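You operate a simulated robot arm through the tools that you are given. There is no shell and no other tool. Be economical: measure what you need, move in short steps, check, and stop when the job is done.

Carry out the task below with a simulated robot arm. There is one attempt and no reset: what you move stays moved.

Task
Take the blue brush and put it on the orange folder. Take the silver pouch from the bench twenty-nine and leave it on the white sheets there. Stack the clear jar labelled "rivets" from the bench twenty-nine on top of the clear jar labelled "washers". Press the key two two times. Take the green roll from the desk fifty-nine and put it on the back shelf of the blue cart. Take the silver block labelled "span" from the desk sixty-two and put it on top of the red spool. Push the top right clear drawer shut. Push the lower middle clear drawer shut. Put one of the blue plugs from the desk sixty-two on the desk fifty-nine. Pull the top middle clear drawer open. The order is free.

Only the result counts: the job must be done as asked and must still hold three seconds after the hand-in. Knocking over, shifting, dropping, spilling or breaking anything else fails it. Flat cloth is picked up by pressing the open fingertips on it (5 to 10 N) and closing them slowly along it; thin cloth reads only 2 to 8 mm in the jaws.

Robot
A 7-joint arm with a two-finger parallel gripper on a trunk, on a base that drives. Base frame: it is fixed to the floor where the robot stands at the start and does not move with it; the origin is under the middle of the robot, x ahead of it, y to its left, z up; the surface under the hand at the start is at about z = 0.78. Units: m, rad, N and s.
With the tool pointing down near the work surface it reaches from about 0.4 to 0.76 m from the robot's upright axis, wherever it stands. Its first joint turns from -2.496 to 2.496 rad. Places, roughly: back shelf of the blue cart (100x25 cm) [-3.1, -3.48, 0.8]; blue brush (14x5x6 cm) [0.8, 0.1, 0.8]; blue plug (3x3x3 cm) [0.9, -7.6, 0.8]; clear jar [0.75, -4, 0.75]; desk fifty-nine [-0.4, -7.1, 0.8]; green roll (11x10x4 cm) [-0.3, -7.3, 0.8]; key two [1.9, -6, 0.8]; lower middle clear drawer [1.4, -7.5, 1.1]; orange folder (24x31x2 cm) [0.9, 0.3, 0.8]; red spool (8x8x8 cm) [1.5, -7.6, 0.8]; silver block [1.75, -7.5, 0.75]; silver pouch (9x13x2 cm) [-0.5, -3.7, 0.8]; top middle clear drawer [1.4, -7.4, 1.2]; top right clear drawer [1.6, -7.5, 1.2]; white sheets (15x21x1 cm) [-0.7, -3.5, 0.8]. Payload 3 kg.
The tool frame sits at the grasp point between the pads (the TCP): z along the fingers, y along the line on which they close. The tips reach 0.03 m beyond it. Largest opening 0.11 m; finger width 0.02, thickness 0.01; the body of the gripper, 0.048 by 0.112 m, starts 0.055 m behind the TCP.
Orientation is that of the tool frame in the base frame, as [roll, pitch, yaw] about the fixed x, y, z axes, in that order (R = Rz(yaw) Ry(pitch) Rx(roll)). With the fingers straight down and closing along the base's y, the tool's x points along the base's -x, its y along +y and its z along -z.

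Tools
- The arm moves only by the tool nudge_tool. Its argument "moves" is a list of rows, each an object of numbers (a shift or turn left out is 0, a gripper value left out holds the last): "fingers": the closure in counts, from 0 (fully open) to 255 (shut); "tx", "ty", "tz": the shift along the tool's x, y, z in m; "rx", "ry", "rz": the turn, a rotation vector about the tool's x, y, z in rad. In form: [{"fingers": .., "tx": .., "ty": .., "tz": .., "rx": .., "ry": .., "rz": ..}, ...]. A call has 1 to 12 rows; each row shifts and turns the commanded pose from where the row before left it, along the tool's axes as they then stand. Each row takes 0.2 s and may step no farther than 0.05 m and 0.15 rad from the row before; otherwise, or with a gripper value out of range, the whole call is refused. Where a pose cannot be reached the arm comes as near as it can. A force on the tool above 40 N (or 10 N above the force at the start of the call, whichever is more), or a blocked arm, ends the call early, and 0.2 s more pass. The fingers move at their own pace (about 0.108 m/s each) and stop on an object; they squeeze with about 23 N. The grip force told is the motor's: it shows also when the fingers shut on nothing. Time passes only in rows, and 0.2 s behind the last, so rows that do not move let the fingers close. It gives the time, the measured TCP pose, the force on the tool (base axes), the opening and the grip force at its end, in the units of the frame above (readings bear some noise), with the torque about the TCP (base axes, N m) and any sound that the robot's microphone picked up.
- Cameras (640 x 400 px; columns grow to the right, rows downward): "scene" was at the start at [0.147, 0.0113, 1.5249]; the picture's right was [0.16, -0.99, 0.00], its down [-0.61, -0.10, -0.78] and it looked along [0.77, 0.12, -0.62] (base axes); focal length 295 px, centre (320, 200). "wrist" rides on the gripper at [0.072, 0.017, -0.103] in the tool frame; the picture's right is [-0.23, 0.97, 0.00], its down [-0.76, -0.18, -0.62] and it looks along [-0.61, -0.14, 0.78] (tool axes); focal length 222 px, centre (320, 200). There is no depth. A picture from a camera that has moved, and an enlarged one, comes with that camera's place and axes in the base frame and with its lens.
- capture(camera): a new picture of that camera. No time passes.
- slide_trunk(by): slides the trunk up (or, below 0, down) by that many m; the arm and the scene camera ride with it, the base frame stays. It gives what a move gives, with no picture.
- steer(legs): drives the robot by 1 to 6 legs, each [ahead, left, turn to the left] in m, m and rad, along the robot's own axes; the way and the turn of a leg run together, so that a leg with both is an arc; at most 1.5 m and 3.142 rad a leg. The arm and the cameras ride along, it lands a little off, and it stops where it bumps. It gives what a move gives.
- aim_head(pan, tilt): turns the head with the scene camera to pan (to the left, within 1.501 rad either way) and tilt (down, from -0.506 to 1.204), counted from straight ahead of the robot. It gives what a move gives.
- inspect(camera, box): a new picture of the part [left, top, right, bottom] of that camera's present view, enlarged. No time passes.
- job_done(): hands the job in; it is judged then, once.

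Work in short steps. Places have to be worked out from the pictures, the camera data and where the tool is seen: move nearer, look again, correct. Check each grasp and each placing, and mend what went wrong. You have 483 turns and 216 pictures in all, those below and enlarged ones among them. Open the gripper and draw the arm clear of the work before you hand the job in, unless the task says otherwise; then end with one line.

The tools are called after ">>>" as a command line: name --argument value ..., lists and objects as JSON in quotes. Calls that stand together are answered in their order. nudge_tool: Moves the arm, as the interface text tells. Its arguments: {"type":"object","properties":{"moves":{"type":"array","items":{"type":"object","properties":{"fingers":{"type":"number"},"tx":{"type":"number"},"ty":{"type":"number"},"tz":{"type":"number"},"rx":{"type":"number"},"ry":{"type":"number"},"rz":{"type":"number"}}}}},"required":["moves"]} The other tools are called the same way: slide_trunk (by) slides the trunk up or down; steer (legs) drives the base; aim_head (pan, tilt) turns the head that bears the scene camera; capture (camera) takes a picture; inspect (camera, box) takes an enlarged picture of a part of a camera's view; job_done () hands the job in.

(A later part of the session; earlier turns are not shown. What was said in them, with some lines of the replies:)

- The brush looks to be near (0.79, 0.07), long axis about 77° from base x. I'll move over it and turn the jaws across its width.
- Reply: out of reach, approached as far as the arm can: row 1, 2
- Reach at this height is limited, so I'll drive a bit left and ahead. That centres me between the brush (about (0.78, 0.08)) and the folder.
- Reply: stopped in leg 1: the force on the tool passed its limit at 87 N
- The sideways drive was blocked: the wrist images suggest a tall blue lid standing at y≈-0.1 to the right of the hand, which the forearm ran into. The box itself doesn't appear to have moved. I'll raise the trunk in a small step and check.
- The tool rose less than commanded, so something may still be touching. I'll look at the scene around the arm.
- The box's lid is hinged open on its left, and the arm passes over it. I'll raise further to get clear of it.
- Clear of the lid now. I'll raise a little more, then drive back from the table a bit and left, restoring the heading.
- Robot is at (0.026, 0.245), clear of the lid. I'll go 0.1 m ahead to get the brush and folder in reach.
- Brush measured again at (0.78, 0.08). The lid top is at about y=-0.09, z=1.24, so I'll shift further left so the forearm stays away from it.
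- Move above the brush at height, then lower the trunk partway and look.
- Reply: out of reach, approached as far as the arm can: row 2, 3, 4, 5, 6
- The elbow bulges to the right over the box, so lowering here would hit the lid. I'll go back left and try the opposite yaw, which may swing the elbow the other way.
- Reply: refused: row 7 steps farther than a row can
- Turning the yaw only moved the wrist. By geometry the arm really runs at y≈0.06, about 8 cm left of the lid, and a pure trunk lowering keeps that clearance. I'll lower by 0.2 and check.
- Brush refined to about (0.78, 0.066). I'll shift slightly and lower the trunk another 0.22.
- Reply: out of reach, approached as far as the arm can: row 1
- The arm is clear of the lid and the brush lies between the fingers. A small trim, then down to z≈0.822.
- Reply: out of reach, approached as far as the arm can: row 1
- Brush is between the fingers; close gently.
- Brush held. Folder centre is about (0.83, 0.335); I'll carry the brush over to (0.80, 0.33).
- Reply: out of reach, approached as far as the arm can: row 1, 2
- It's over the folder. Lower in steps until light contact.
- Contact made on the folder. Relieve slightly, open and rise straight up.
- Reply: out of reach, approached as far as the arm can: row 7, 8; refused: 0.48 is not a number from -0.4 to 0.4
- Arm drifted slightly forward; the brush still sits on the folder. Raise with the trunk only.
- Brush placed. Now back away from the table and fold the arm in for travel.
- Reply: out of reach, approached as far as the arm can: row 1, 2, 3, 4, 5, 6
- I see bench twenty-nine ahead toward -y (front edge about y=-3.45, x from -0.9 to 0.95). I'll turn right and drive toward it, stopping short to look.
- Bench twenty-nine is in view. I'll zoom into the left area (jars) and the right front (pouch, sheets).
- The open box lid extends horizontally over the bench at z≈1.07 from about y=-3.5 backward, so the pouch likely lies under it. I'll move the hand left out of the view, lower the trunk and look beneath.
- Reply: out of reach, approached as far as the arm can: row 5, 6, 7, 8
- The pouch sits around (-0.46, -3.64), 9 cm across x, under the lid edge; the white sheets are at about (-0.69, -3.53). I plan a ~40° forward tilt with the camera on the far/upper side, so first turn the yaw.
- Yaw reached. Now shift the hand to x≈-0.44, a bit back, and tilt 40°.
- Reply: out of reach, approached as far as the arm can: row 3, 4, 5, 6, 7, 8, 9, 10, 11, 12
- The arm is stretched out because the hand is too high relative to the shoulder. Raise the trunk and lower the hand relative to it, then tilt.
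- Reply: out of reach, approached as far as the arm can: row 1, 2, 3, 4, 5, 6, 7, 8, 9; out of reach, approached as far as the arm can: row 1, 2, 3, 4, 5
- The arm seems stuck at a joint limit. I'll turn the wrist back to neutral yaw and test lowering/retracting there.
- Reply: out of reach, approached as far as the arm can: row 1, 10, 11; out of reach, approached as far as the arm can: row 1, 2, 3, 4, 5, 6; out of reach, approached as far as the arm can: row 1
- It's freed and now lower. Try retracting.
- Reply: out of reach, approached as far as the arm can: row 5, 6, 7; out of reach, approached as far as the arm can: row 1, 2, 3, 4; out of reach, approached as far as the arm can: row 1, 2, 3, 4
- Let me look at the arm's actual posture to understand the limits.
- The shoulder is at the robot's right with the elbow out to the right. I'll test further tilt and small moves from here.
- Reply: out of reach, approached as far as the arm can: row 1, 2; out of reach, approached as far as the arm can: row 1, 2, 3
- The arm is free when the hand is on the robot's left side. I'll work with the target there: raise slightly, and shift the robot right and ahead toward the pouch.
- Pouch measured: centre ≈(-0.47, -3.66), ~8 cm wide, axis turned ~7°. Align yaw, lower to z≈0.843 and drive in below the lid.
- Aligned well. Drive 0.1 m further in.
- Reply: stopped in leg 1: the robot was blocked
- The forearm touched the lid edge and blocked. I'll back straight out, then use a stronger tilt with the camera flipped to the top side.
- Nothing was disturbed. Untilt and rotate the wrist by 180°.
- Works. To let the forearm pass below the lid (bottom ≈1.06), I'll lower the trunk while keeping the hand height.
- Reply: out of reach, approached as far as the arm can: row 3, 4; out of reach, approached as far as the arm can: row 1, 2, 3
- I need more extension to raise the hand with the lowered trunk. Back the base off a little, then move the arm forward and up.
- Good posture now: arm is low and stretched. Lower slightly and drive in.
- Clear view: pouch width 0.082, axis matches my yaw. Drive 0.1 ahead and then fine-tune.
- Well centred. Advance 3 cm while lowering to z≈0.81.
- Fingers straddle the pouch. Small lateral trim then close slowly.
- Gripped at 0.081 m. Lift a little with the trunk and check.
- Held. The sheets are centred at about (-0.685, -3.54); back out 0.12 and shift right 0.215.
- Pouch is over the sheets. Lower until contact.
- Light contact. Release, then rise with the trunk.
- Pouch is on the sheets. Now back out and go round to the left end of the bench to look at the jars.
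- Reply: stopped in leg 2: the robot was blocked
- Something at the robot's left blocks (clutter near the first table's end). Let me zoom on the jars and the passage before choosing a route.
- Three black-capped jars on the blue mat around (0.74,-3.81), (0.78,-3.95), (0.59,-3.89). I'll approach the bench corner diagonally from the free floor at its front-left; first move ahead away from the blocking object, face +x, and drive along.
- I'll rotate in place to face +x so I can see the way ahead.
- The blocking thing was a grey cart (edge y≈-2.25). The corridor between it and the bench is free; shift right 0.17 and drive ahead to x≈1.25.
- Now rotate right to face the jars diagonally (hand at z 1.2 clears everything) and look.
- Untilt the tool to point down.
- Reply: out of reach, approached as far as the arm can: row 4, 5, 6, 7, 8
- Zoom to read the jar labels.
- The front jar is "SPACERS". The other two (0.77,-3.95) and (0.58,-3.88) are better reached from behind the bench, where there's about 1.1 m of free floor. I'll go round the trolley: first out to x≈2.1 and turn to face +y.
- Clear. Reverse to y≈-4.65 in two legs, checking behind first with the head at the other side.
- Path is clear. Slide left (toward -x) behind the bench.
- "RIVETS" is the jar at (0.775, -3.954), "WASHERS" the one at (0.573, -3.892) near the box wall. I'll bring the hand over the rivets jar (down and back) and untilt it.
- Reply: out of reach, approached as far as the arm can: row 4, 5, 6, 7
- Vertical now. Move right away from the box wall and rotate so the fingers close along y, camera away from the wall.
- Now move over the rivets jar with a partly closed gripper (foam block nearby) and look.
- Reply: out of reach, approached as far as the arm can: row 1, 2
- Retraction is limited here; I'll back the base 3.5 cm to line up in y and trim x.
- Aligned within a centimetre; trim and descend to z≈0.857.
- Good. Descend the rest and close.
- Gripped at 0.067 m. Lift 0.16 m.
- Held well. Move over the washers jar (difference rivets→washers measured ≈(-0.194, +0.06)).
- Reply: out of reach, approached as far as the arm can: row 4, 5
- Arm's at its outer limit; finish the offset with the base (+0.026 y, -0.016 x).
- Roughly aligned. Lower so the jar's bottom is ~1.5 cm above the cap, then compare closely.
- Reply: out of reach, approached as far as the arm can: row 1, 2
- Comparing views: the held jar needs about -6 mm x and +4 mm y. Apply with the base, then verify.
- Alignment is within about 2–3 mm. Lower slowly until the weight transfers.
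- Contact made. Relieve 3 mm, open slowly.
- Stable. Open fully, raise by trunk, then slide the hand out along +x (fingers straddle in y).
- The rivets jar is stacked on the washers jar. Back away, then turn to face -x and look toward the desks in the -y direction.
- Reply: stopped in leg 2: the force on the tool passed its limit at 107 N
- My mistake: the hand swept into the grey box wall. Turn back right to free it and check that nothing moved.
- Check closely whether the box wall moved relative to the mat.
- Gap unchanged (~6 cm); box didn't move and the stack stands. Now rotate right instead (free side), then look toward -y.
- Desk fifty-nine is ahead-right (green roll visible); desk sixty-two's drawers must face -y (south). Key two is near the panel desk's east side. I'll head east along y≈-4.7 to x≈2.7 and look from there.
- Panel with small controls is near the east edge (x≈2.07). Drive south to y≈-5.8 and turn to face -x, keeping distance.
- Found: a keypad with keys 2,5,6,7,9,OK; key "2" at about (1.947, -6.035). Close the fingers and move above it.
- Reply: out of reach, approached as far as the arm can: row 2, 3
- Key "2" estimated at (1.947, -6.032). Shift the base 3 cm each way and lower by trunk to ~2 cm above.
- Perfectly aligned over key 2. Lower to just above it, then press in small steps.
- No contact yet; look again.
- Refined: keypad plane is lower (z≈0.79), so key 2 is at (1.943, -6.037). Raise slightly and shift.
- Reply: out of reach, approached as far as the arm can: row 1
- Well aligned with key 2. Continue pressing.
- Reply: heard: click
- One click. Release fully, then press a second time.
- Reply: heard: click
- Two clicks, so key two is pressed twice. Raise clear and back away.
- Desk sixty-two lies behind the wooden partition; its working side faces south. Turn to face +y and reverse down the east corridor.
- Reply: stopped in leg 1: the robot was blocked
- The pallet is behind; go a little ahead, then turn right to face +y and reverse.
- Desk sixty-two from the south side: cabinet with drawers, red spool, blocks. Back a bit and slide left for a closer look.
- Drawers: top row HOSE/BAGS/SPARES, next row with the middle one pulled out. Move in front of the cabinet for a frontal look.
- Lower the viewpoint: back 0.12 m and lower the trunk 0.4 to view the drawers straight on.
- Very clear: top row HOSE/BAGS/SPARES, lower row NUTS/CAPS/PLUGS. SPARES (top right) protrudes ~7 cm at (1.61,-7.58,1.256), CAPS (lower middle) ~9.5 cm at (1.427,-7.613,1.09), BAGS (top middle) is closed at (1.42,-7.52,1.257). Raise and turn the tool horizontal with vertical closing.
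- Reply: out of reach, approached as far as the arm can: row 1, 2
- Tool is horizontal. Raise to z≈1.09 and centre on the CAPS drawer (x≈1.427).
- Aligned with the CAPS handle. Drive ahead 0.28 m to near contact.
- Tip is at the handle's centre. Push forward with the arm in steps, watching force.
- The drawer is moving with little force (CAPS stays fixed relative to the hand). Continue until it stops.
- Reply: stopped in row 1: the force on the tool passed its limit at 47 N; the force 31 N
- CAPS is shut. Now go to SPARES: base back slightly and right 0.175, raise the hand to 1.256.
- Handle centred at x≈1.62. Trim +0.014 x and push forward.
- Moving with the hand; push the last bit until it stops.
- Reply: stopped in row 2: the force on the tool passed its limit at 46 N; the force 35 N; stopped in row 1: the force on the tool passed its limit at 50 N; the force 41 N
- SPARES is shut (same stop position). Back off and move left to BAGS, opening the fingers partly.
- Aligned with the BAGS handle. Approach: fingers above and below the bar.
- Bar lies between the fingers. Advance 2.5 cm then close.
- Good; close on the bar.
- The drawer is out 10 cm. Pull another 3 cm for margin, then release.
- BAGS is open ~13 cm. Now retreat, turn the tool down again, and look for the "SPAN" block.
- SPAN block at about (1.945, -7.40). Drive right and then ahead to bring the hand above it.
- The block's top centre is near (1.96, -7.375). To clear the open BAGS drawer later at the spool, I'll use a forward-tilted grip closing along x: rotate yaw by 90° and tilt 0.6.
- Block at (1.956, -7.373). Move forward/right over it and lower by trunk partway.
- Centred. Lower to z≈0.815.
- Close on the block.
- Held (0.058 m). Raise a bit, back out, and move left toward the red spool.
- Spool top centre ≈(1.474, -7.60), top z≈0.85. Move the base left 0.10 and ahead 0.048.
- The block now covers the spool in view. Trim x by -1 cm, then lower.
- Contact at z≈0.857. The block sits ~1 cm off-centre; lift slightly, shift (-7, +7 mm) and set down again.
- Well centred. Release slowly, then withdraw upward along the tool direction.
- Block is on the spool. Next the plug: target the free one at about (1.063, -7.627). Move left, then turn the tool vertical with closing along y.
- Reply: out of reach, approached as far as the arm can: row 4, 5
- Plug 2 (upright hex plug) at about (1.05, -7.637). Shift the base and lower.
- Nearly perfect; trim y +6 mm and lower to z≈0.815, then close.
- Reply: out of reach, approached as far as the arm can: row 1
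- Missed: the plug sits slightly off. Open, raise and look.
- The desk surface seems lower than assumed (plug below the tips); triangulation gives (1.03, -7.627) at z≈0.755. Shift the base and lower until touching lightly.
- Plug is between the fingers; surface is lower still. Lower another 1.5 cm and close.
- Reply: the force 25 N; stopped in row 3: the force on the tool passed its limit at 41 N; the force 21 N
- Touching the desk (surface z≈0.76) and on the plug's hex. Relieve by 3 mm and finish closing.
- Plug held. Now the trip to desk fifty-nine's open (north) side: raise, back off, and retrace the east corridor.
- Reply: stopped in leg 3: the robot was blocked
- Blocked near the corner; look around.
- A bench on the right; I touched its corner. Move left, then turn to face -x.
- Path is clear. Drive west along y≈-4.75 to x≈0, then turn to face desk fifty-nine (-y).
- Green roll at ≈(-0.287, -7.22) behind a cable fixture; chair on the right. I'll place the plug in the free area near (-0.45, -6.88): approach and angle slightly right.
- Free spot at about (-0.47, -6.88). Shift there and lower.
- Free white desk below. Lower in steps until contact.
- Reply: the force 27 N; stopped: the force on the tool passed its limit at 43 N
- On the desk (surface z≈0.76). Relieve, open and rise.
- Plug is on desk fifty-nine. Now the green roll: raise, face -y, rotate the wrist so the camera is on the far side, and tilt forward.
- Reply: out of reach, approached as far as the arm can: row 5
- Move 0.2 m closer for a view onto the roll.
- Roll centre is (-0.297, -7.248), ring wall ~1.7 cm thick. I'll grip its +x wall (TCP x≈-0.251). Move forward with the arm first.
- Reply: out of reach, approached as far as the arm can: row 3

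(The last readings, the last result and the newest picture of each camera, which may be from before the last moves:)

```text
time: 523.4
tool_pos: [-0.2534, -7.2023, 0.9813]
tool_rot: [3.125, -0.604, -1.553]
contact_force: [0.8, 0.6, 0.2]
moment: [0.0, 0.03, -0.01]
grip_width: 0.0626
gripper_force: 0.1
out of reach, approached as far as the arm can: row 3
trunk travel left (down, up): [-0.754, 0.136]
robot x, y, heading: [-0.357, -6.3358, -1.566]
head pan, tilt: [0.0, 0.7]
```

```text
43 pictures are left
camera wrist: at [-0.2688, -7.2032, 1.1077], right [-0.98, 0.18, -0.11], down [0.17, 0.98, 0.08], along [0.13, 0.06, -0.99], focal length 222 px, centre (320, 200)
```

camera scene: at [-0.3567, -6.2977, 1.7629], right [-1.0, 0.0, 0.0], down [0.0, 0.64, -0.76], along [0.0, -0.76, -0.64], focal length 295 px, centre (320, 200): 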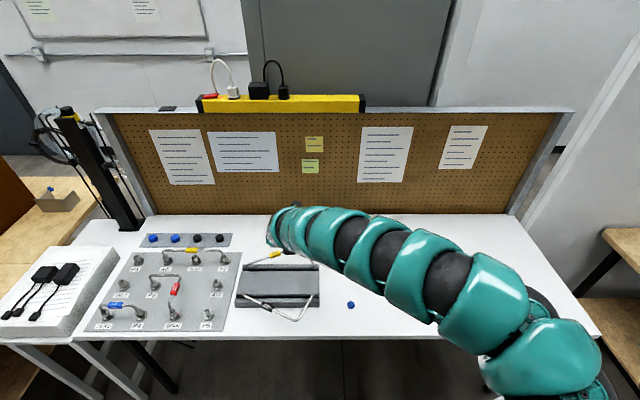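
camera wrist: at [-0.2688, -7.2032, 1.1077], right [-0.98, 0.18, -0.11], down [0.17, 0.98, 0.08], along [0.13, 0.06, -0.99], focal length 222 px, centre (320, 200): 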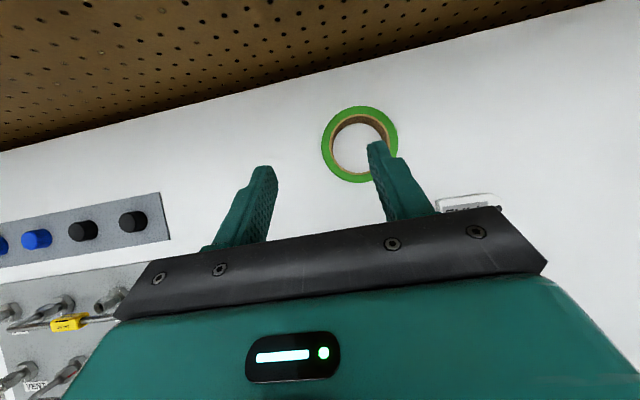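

Increase tilt to 0.75 and go the remaining 4 cm forward.

>>> nudge_tool --moves '[{"ry": 0.148}, {"tx": 0.014, "tz": 0.013}, {"tx": 0.014, "tz": 0.013}, {}]'

>>> slide_trunk --by -0.1

>>> capture --camera "wrist"

```text
time: 524.4
tool_pos: [-0.255, -7.2241, 0.979]
tool_rot: [3.122, -0.751, -1.551]
contact_force: [0.2, 0.4, 0.0]
moment: [0.01, 0.03, -0.04]
grip_width: 0.0626
gripper_force: 0.1
out of reach, approached as far as the arm can: row 3
trunk travel left (down, up): [-0.754, 0.136]
robot x, y, heading: [-0.3524, -6.334, -1.571]
head pan, tilt: [0.0, 0.7]
```

```text
time: 525.7
tool_pos: [-0.2564, -7.2256, 0.8783]
tool_rot: [3.122, -0.753, -1.553]
contact_force: [0.1, 0.3, -0.1]
moment: [0.0, 0.0, -0.01]
grip_width: 0.0628
gripper_force: 0.0
trunk travel left (down, up): [-0.654, 0.236]
robot x, y, heading: [-0.356, -6.3381, -1.568]
head pan, tilt: [0.0, 0.7]
```

```text
42 pictures are left
camera wrist: at [-0.2712, -7.2065, 1.0047], right [-0.98, 0.16, -0.14], down [0.17, 0.98, -0.07], along [0.13, -0.09, -0.99], focal length 222 px, centre (320, 200)
```

wrist: 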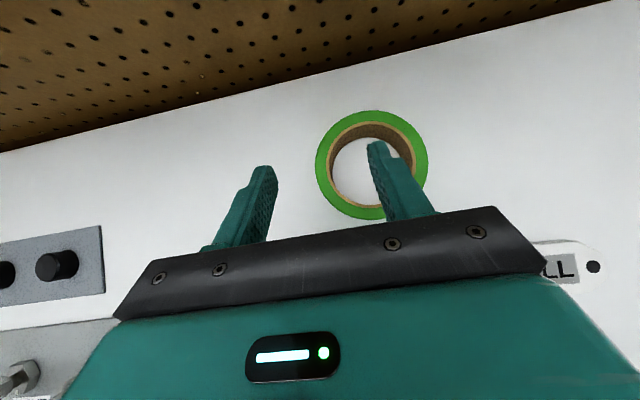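

Aligned: right finger over the hole, left finger outside. Nudge the base 1.2 cm ahead and lower.

>>> steer --legs '[[0.012, 0.004, 0]]'

>>> slide_trunk --by -0.07

>>> capture --camera "wrist"

```text
time: 526.5
tool_pos: [-0.2529, -7.2366, 0.8781]
tool_rot: [3.122, -0.75, -1.55]
contact_force: [0.4, -0.7, -0.8]
moment: [-0.01, -0.02, 0.01]
grip_width: 0.0626
gripper_force: 0.0
trunk travel left (down, up): [-0.654, 0.236]
robot x, y, heading: [-0.3479, -6.3516, -1.57]
head pan, tilt: [0.0, 0.7]
```

```text
time: 527.5
tool_pos: [-0.2513, -7.2366, 0.8082]
tool_rot: [3.122, -0.753, -1.551]
contact_force: [-0.5, -0.7, -0.1]
moment: [0.0, -0.01, 0.03]
grip_width: 0.0627
gripper_force: 0.1
trunk travel left (down, up): [-0.584, 0.306]
robot x, y, heading: [-0.3515, -6.3476, -1.572]
head pan, tilt: [0.0, 0.7]
```

```text
41 pictures are left
camera wrist: at [-0.2673, -7.2187, 0.9346], right [-0.98, 0.16, -0.14], down [0.17, 0.98, -0.07], along [0.13, -0.09, -0.99], focal length 222 px, centre (320, 200)
```

wrist: 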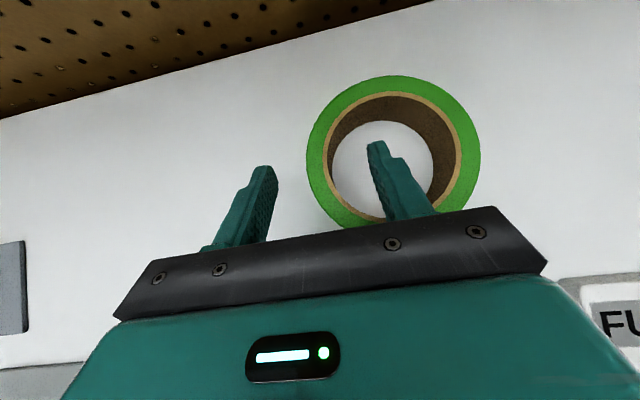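

>>> slide_trunk --by -0.011

>>> nudge_tool --moves '[{"fingers": 150}, {"fingers": 180}, {"fingers": 220}, {"fingers": 255}, {}, {}]'

>>> capture --camera "wrist"

```text
time: 528.1
tool_pos: [-0.2508, -7.2365, 0.7979]
tool_rot: [3.123, -0.752, -1.553]
contact_force: [0.1, -0.7, 0.2]
moment: [0.01, -0.01, 0.03]
grip_width: 0.0626
gripper_force: 0.1
trunk travel left (down, up): [-0.573, 0.317]
robot x, y, heading: [-0.3511, -6.3459, -1.568]
head pan, tilt: [0.0, 0.7]
```

```text
time: 529.5
tool_pos: [-0.2524, -7.2367, 0.7979]
tool_rot: [3.125, -0.754, -1.551]
contact_force: [1.4, -0.8, 2.9]
moment: [-0.04, -0.08, -0.02]
grip_width: 0.0176
gripper_force: 22.9
trunk travel left (down, up): [-0.573, 0.317]
robot x, y, heading: [-0.3516, -6.3457, -1.571]
head pan, tilt: [0.0, 0.7]
```

```text
40 pictures are left
camera wrist: at [-0.2673, -7.2187, 0.9237], right [-0.98, 0.16, -0.14], down [0.17, 0.98, -0.07], along [0.13, -0.09, -0.99], focal length 222 px, centre (320, 200)
```

wrist: 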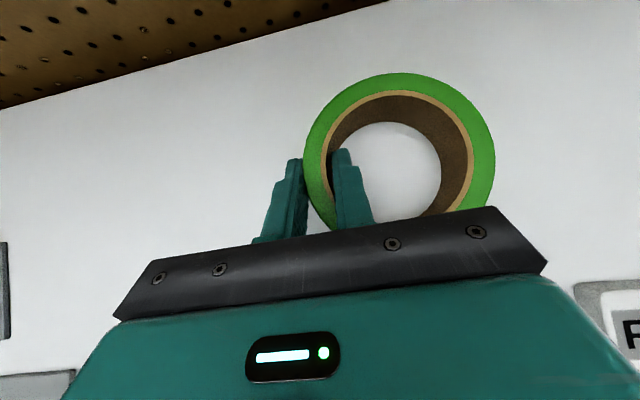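

Gripped the wall (0.0176 m). Lift with the trunk and check.

>>> slide_trunk --by 0.1

>>> slide_trunk --by 0.2

>>> capture --camera "wrist"

```text
time: 530.9
tool_pos: [-0.2528, -7.2373, 0.8961]
tool_rot: [3.121, -0.75, -1.552]
contact_force: [-0.3, 0.7, -1.2]
moment: [0.03, -0.04, -0.01]
grip_width: 0.0175
gripper_force: 23.3
trunk travel left (down, up): [-0.673, 0.217]
robot x, y, heading: [-0.351, -6.3504, -1.573]
head pan, tilt: [0.0, 0.7]
```

```text
time: 533.0
tool_pos: [-0.2527, -7.237, 1.0982]
tool_rot: [3.123, -0.75, -1.554]
contact_force: [0.0, -0.2, -1.6]
moment: [0.02, -0.03, -0.01]
grip_width: 0.0176
gripper_force: 23.3
trunk travel left (down, up): [-0.873, 0.017]
robot x, y, heading: [-0.3517, -6.3461, -1.572]
head pan, tilt: [0.0, 0.7]
```

```text
39 pictures are left
camera wrist: at [-0.2674, -7.219, 1.2229], right [-0.98, 0.16, -0.14], down [0.17, 0.98, -0.07], along [0.13, -0.09, -0.99], focal length 222 px, centre (320, 200)
```

wrist: 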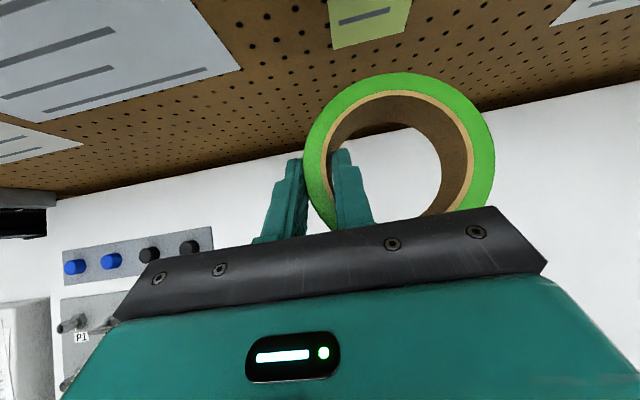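

Roll held. Now to the blue cart: back out, turn to face -x in open space, and look.

>>> steer --legs '[[-0.6, 0, 0], [-0.75, 0.6, 0], [0, 0, -1.571]]'

>>> aim_head --pan -0.3 --tilt 0.35

>>> capture --camera "scene"

```text
time: 544.9
tool_pos: [-0.6613, -5.0776, 1.0985]
tool_rot: [3.123, -0.751, -3.108]
contact_force: [0.6, -0.3, -1.9]
moment: [-0.02, -0.02, -0.02]
grip_width: 0.0172
gripper_force: 23.2
trunk travel left (down, up): [-0.873, 0.017]
robot x, y, heading: [0.228, -4.9682, -3.133]
head pan, tilt: [0.0, 0.7]
```

```text
time: 545.8
tool_pos: [-0.6602, -5.0764, 1.0977]
tool_rot: [3.124, -0.75, -3.108]
contact_force: [0.4, -0.3, -0.9]
moment: [-0.01, 0.01, 0.03]
grip_width: 0.0175
gripper_force: 22.8
trunk travel left (down, up): [-0.873, 0.017]
robot x, y, heading: [0.2279, -4.9667, -3.132]
head pan, tilt: [-0.3, 0.351]
```

```text
38 pictures are left
camera scene: at [0.0564, -4.9427, 1.7932], right [0.28, 0.96, 0.0], down [0.33, -0.1, -0.94], along [-0.9, 0.27, -0.34], focal length 295 px, centre (320, 200)
```

scene: 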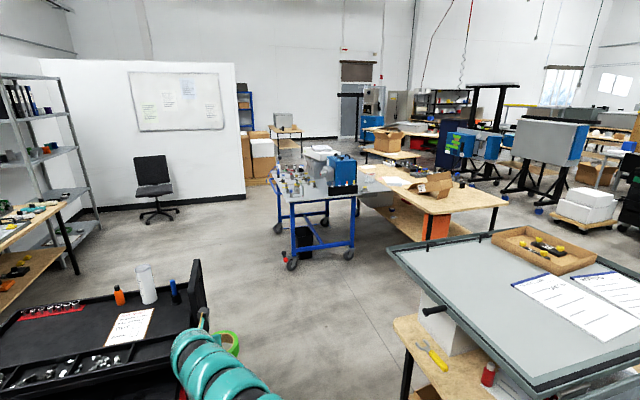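

>>> inspect --camera "scene" --box '[250, 130, 410, 280]'

```text
2.67 times, centred on (330, 205) of scene
camera zoom: at [0.0564, -4.9427, 1.7932], right [0.28, 0.96, 0.0], down [0.33, -0.1, -0.94], along [-0.9, 0.27, -0.34], focal length 786 px, centre (293, 187)
```

zoom: 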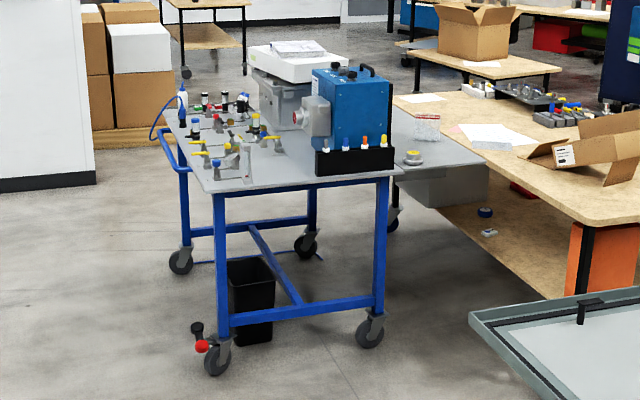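

The back shelf is the grey strip on the north side of the cart (around y≈-3.48), free near its east end (~(-2.70, -3.45)). I'll drive west through the gap, then turn to face +y before approaching.

>>> steer --legs '[[0, -0.25, -0.009], [1.4, 0, 0], [0.6, 0, 0]]'

>>> capture --camera "scene"

```text
time: 557.1
tool_pos: [-2.6621, -4.8987, 1.0966]
tool_rot: [3.124, -0.75, -3.088]
contact_force: [-0.9, -0.2, -1.1]
moment: [-0.08, -0.03, 0.0]
grip_width: 0.0176
gripper_force: 23.1
trunk travel left (down, up): [-0.873, 0.017]
robot x, y, heading: [-1.7773, -4.7707, -3.11]
head pan, tilt: [-0.3, 0.351]
```

```text
36 pictures are left
camera scene: at [-1.9503, -4.7495, 1.7932], right [0.26, 0.96, 0.0], down [0.33, -0.09, -0.94], along [-0.91, 0.25, -0.34], focal length 295 px, centre (320, 200)
```

scene: 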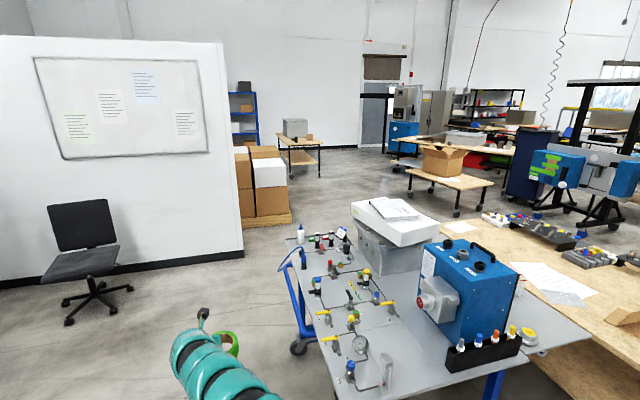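

Shelf confirmed (east end x≈-2.6, y -3.6…-3.36). Turn to face +y, move north to y≈-3.9, then rotate left toward the shelf.

>>> steer --legs '[[0.05, 0, 0], [0, 0, -1.6], [0.85, 0.05, 0]]'

>>> aim_head --pan 0.8 --tilt 0.7

>>> capture --camera "scene"

```text
time: 566.0
tool_pos: [-1.9355, -3.0385, 1.0978]
tool_rot: [3.122, -0.75, 1.558]
contact_force: [0.2, 0.2, -1.6]
moment: [-0.02, 0.04, -0.04]
grip_width: 0.0172
gripper_force: 22.8
trunk travel left (down, up): [-0.873, 0.017]
robot x, y, heading: [-1.8661, -3.9296, 1.54]
head pan, tilt: [-0.3, 0.351]
```

```text
time: 567.4
tool_pos: [-1.9361, -3.0388, 1.0974]
tool_rot: [3.122, -0.751, 1.559]
contact_force: [0.0, 0.1, -0.5]
moment: [0.02, 0.07, 0.02]
grip_width: 0.0173
gripper_force: 23.1
trunk travel left (down, up): [-0.873, 0.017]
robot x, y, heading: [-1.8653, -3.9303, 1.54]
head pan, tilt: [0.799, 0.7]
```

```text
35 pictures are left
camera scene: at [-1.9222, -3.7897, 1.7619], right [0.72, 0.69, 0.0], down [0.45, -0.46, -0.77], along [-0.53, 0.55, -0.64], focal length 295 px, centre (320, 200)
```

scene: 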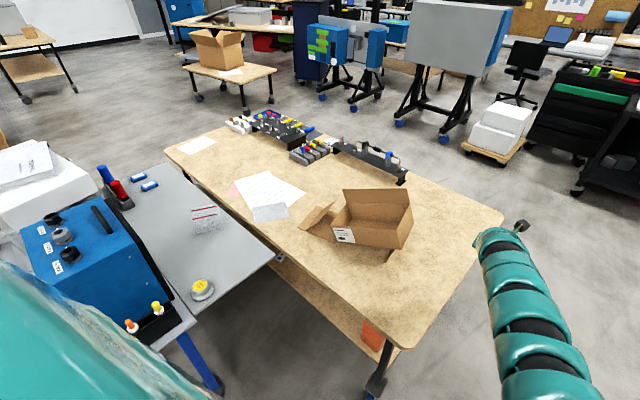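

The shelf has free room at about (-2.75, -3.46). Reposition slightly and rotate left to bring the roll over it.

>>> steer --legs '[[0.045, 0.085, 0], [0, 0, 1.06]]'

>>> capture --camera "wrist"

>>> aim_head --pan 0.0 --tilt 0.75

>>> capture --camera "scene"

```text
time: 571.2
tool_pos: [-2.7669, -3.5302, 1.0971]
tool_rot: [3.122, -0.75, 2.643]
contact_force: [0.3, 0.1, -1.7]
moment: [-0.02, 0.0, 0.01]
grip_width: 0.0174
gripper_force: 22.9
trunk travel left (down, up): [-0.873, 0.017]
robot x, y, heading: [-1.9455, -3.8814, 2.622]
head pan, tilt: [0.799, 0.7]
```

```text
34 pictures are left
camera wrist: at [-2.7447, -3.5256, 1.223], right [0.62, 0.77, -0.14], down [0.77, -0.63, -0.07], along [-0.14, -0.07, -0.99], focal length 222 px, centre (320, 200)
```

wrist: 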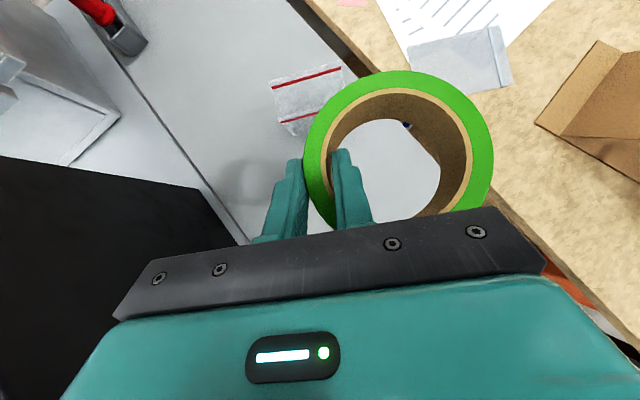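

```text
time: 572.3
tool_pos: [-2.7673, -3.5299, 1.0977]
tool_rot: [3.123, -0.75, 2.643]
contact_force: [0.4, -1.0, -0.8]
moment: [-0.01, -0.01, 0.01]
grip_width: 0.017
gripper_force: 23.0
trunk travel left (down, up): [-0.873, 0.017]
robot x, y, heading: [-1.9463, -3.8789, 2.627]
head pan, tilt: [0.0, 0.75]
```

```text
33 pictures are left
camera scene: at [-2.089, -3.8035, 1.7577], right [0.49, 0.87, 0.0], down [0.59, -0.34, -0.73], along [-0.64, 0.36, -0.68], focal length 295 px, centre (320, 200)
```

scene: 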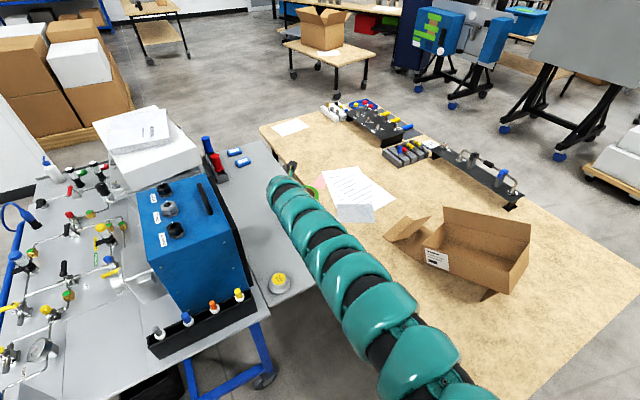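

The roll (centre ≈(-2.755, -3.485)) is over the shelf, clear of the bag and the yellow cap. Lower in stages.

>>> slide_trunk --by -0.19

>>> capture --camera "wrist"

>>> capture --camera "scene"

```text
time: 574.4
tool_pos: [-2.768, -3.5303, 0.9078]
tool_rot: [3.122, -0.751, 2.644]
contact_force: [-0.3, -0.3, -0.8]
moment: [-0.03, 0.01, 0.01]
grip_width: 0.0173
gripper_force: 22.9
trunk travel left (down, up): [-0.683, 0.207]
robot x, y, heading: [-1.9502, -3.8816, 2.627]
head pan, tilt: [0.0, 0.75]
```

```text
32 pictures are left
camera wrist: at [-2.7445, -3.5256, 1.0332], right [0.62, 0.77, -0.14], down [0.77, -0.63, -0.07], along [-0.14, -0.07, -0.99], focal length 222 px, centre (320, 200)
```

wrist: 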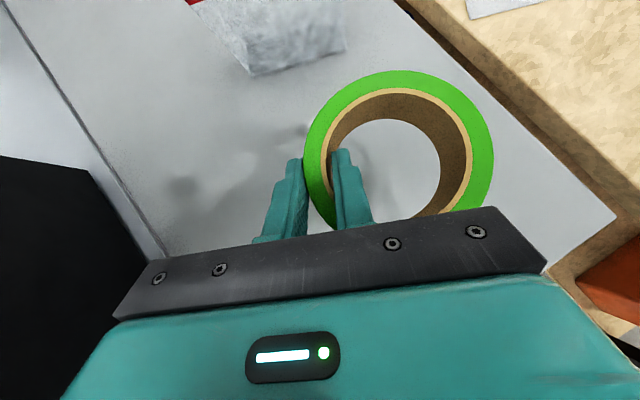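

```text
31 pictures are left
camera scene: at [-2.0888, -3.8036, 1.5677], right [0.49, 0.87, 0.0], down [0.59, -0.34, -0.73], along [-0.64, 0.36, -0.68], focal length 295 px, centre (320, 200)
```

scene: 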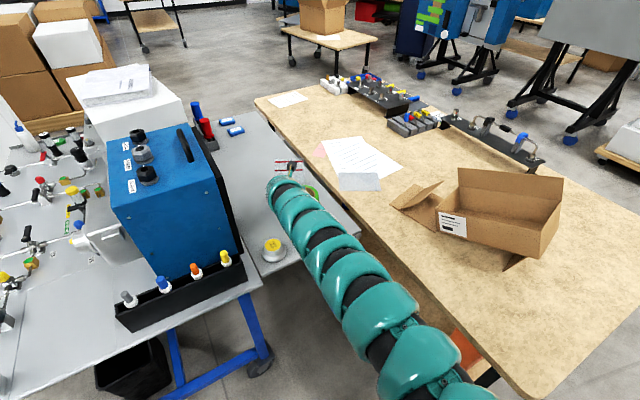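

>>> slide_trunk --by -0.05

>>> slide_trunk --by -0.012

>>> slide_trunk --by -0.01

>>> slide_trunk --by -0.008

```text
time: 575.3
tool_pos: [-2.7671, -3.5296, 0.8575]
tool_rot: [3.122, -0.75, 2.646]
contact_force: [0.2, -0.3, -1.6]
moment: [-0.01, 0.05, -0.02]
grip_width: 0.0171
gripper_force: 23.1
trunk travel left (down, up): [-0.633, 0.257]
robot x, y, heading: [-1.9467, -3.8816, 2.63]
head pan, tilt: [0.0, 0.75]
```

```text
time: 575.9
tool_pos: [-2.7669, -3.5305, 0.8448]
tool_rot: [3.12, -0.751, 2.644]
contact_force: [0.1, 0.6, -1.1]
moment: [-0.02, -0.03, -0.01]
grip_width: 0.0174
gripper_force: 23.2
trunk travel left (down, up): [-0.621, 0.269]
robot x, y, heading: [-1.9446, -3.8797, 2.622]
head pan, tilt: [0.0, 0.75]
```

```text
time: 576.5
tool_pos: [-2.7673, -3.5295, 0.8411]
tool_rot: [3.123, -0.761, 2.642]
contact_force: [-5.2, 4.5, 23.1]
moment: [-0.03, 0.11, 0.13]
grip_width: 0.0179
gripper_force: 23.0
trunk travel left (down, up): [-0.611, 0.279]
robot x, y, heading: [-1.9446, -3.8792, 2.621]
head pan, tilt: [0.0, 0.75]
```

```text
time: 576.9
tool_pos: [-2.7701, -3.5298, 0.8401]
tool_rot: [3.128, -0.769, 2.643]
contact_force: [-3.4, 0.9, 14.3]
moment: [-0.14, -0.14, -0.02]
grip_width: 0.0177
gripper_force: 23.2
trunk travel left (down, up): [-0.606, 0.284]
robot x, y, heading: [-1.9442, -3.8815, 2.627]
head pan, tilt: [0.0, 0.75]
stopped: the force on the tool passed its limit at 45 N (the readings are from after the stop); the commanded pose is now the measured one
```

Contact. Relieve slightly, open moderately and rise straight up.

>>> slide_trunk --by 0.004

>>> nudge_tool --moves '[{"fingers": 200}, {"fingers": 170}, {"fingers": 140}, {}]'

>>> slide_trunk --by 0.12

>>> capture --camera "wrist"

```text
time: 577.5
tool_pos: [-2.7694, -3.5285, 0.8403]
tool_rot: [3.127, -0.76, 2.641]
contact_force: [-1.1, -0.3, 6.8]
moment: [-0.06, 0.08, -0.06]
grip_width: 0.0176
gripper_force: 22.7
trunk travel left (down, up): [-0.61, 0.28]
robot x, y, heading: [-1.9445, -3.8819, 2.623]
head pan, tilt: [0.0, 0.75]
```

```text
time: 578.5
tool_pos: [-2.7687, -3.5287, 0.8404]
tool_rot: [3.124, -0.761, 2.642]
contact_force: [0.8, -0.1, 1.1]
moment: [0.02, 0.03, 0.0]
grip_width: 0.0494
gripper_force: 0.1
trunk travel left (down, up): [-0.61, 0.28]
robot x, y, heading: [-1.9467, -3.8842, 2.622]
head pan, tilt: [0.0, 0.75]
```

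```text
time: 580.0
tool_pos: [-2.7714, -3.5292, 0.9595]
tool_rot: [3.127, -0.762, 2.642]
contact_force: [0.8, 0.3, -0.4]
moment: [0.01, -0.01, 0.0]
grip_width: 0.0493
gripper_force: 0.1
trunk travel left (down, up): [-0.73, 0.16]
robot x, y, heading: [-1.9494, -3.8805, 2.627]
head pan, tilt: [0.0, 0.75]
```

```text
30 pictures are left
camera wrist: at [-2.746, -3.5243, 1.0856], right [0.62, 0.77, -0.15], down [0.77, -0.63, -0.08], along [-0.15, -0.06, -0.99], focal length 222 px, centre (320, 200)
```

wrist: 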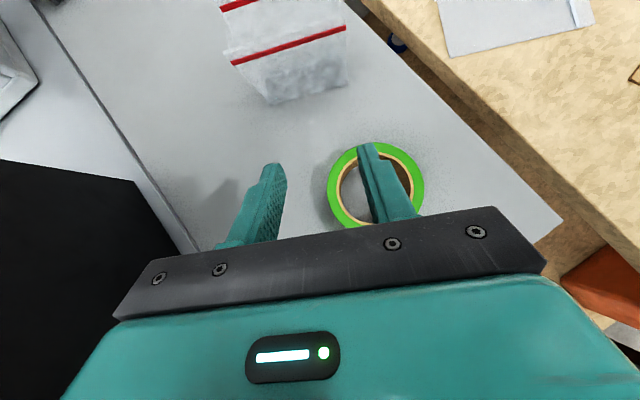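

The roll lies on the back shelf at (-2.756, -3.482). Raise and draw the arm clear.

>>> slide_trunk --by 0.155

>>> nudge_tool --moves '[{"fingers": 0}, {}]'

>>> steer --legs '[[-0.3, 0, 0]]'

>>> capture --camera "scene"

```text
time: 581.8
tool_pos: [-2.7698, -3.5277, 1.1138]
tool_rot: [3.126, -0.761, 2.643]
contact_force: [0.1, 1.4, 0.2]
moment: [-0.01, -0.03, 0.0]
grip_width: 0.0493
gripper_force: 0.1
trunk travel left (down, up): [-0.885, 0.005]
robot x, y, heading: [-1.9475, -3.8844, 2.624]
head pan, tilt: [0.0, 0.75]
```

```text
time: 582.4
tool_pos: [-2.7705, -3.5289, 1.1151]
tool_rot: [3.126, -0.761, 2.644]
contact_force: [0.0, -0.6, -0.7]
moment: [-0.03, -0.03, -0.01]
grip_width: 0.1101
gripper_force: 0.1
trunk travel left (down, up): [-0.885, 0.005]
robot x, y, heading: [-1.9459, -3.8853, 2.63]
head pan, tilt: [0.0, 0.75]
```

```text
time: 584.4
tool_pos: [-2.5082, -3.6777, 1.1155]
tool_rot: [3.126, -0.763, 2.643]
contact_force: [0.1, 0.2, 0.2]
moment: [-0.01, 0.01, -0.02]
grip_width: 0.1099
gripper_force: 0.0
trunk travel left (down, up): [-0.885, 0.005]
robot x, y, heading: [-1.687, -4.0339, 2.628]
head pan, tilt: [0.0, 0.75]
```

```text
29 pictures are left
camera scene: at [-1.827, -3.9524, 1.7701], right [0.49, 0.87, 0.0], down [0.59, -0.34, -0.73], along [-0.64, 0.36, -0.68], focal length 295 px, centre (320, 200)
```

scene: 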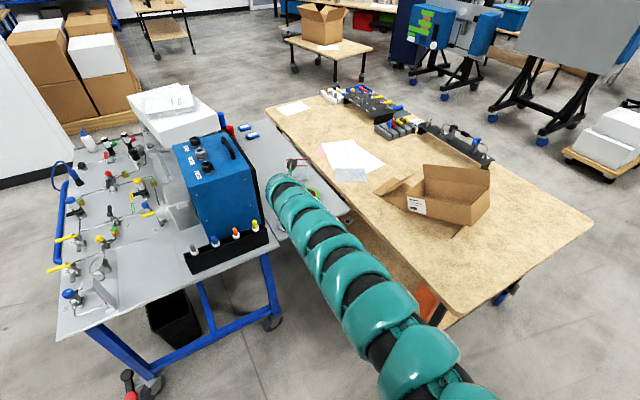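

Everything is placed, the gripper is open and the arm is clear; handing in.

>>> job_done

```text
The job is handed in.
```

I did all ten parts of the task and handed the job in; I have no result back yet. The hand or base also bumped the blue-box lid, the grey box and some furniture along the way, and in the pictures I checked afterwards nothing had visibly moved.
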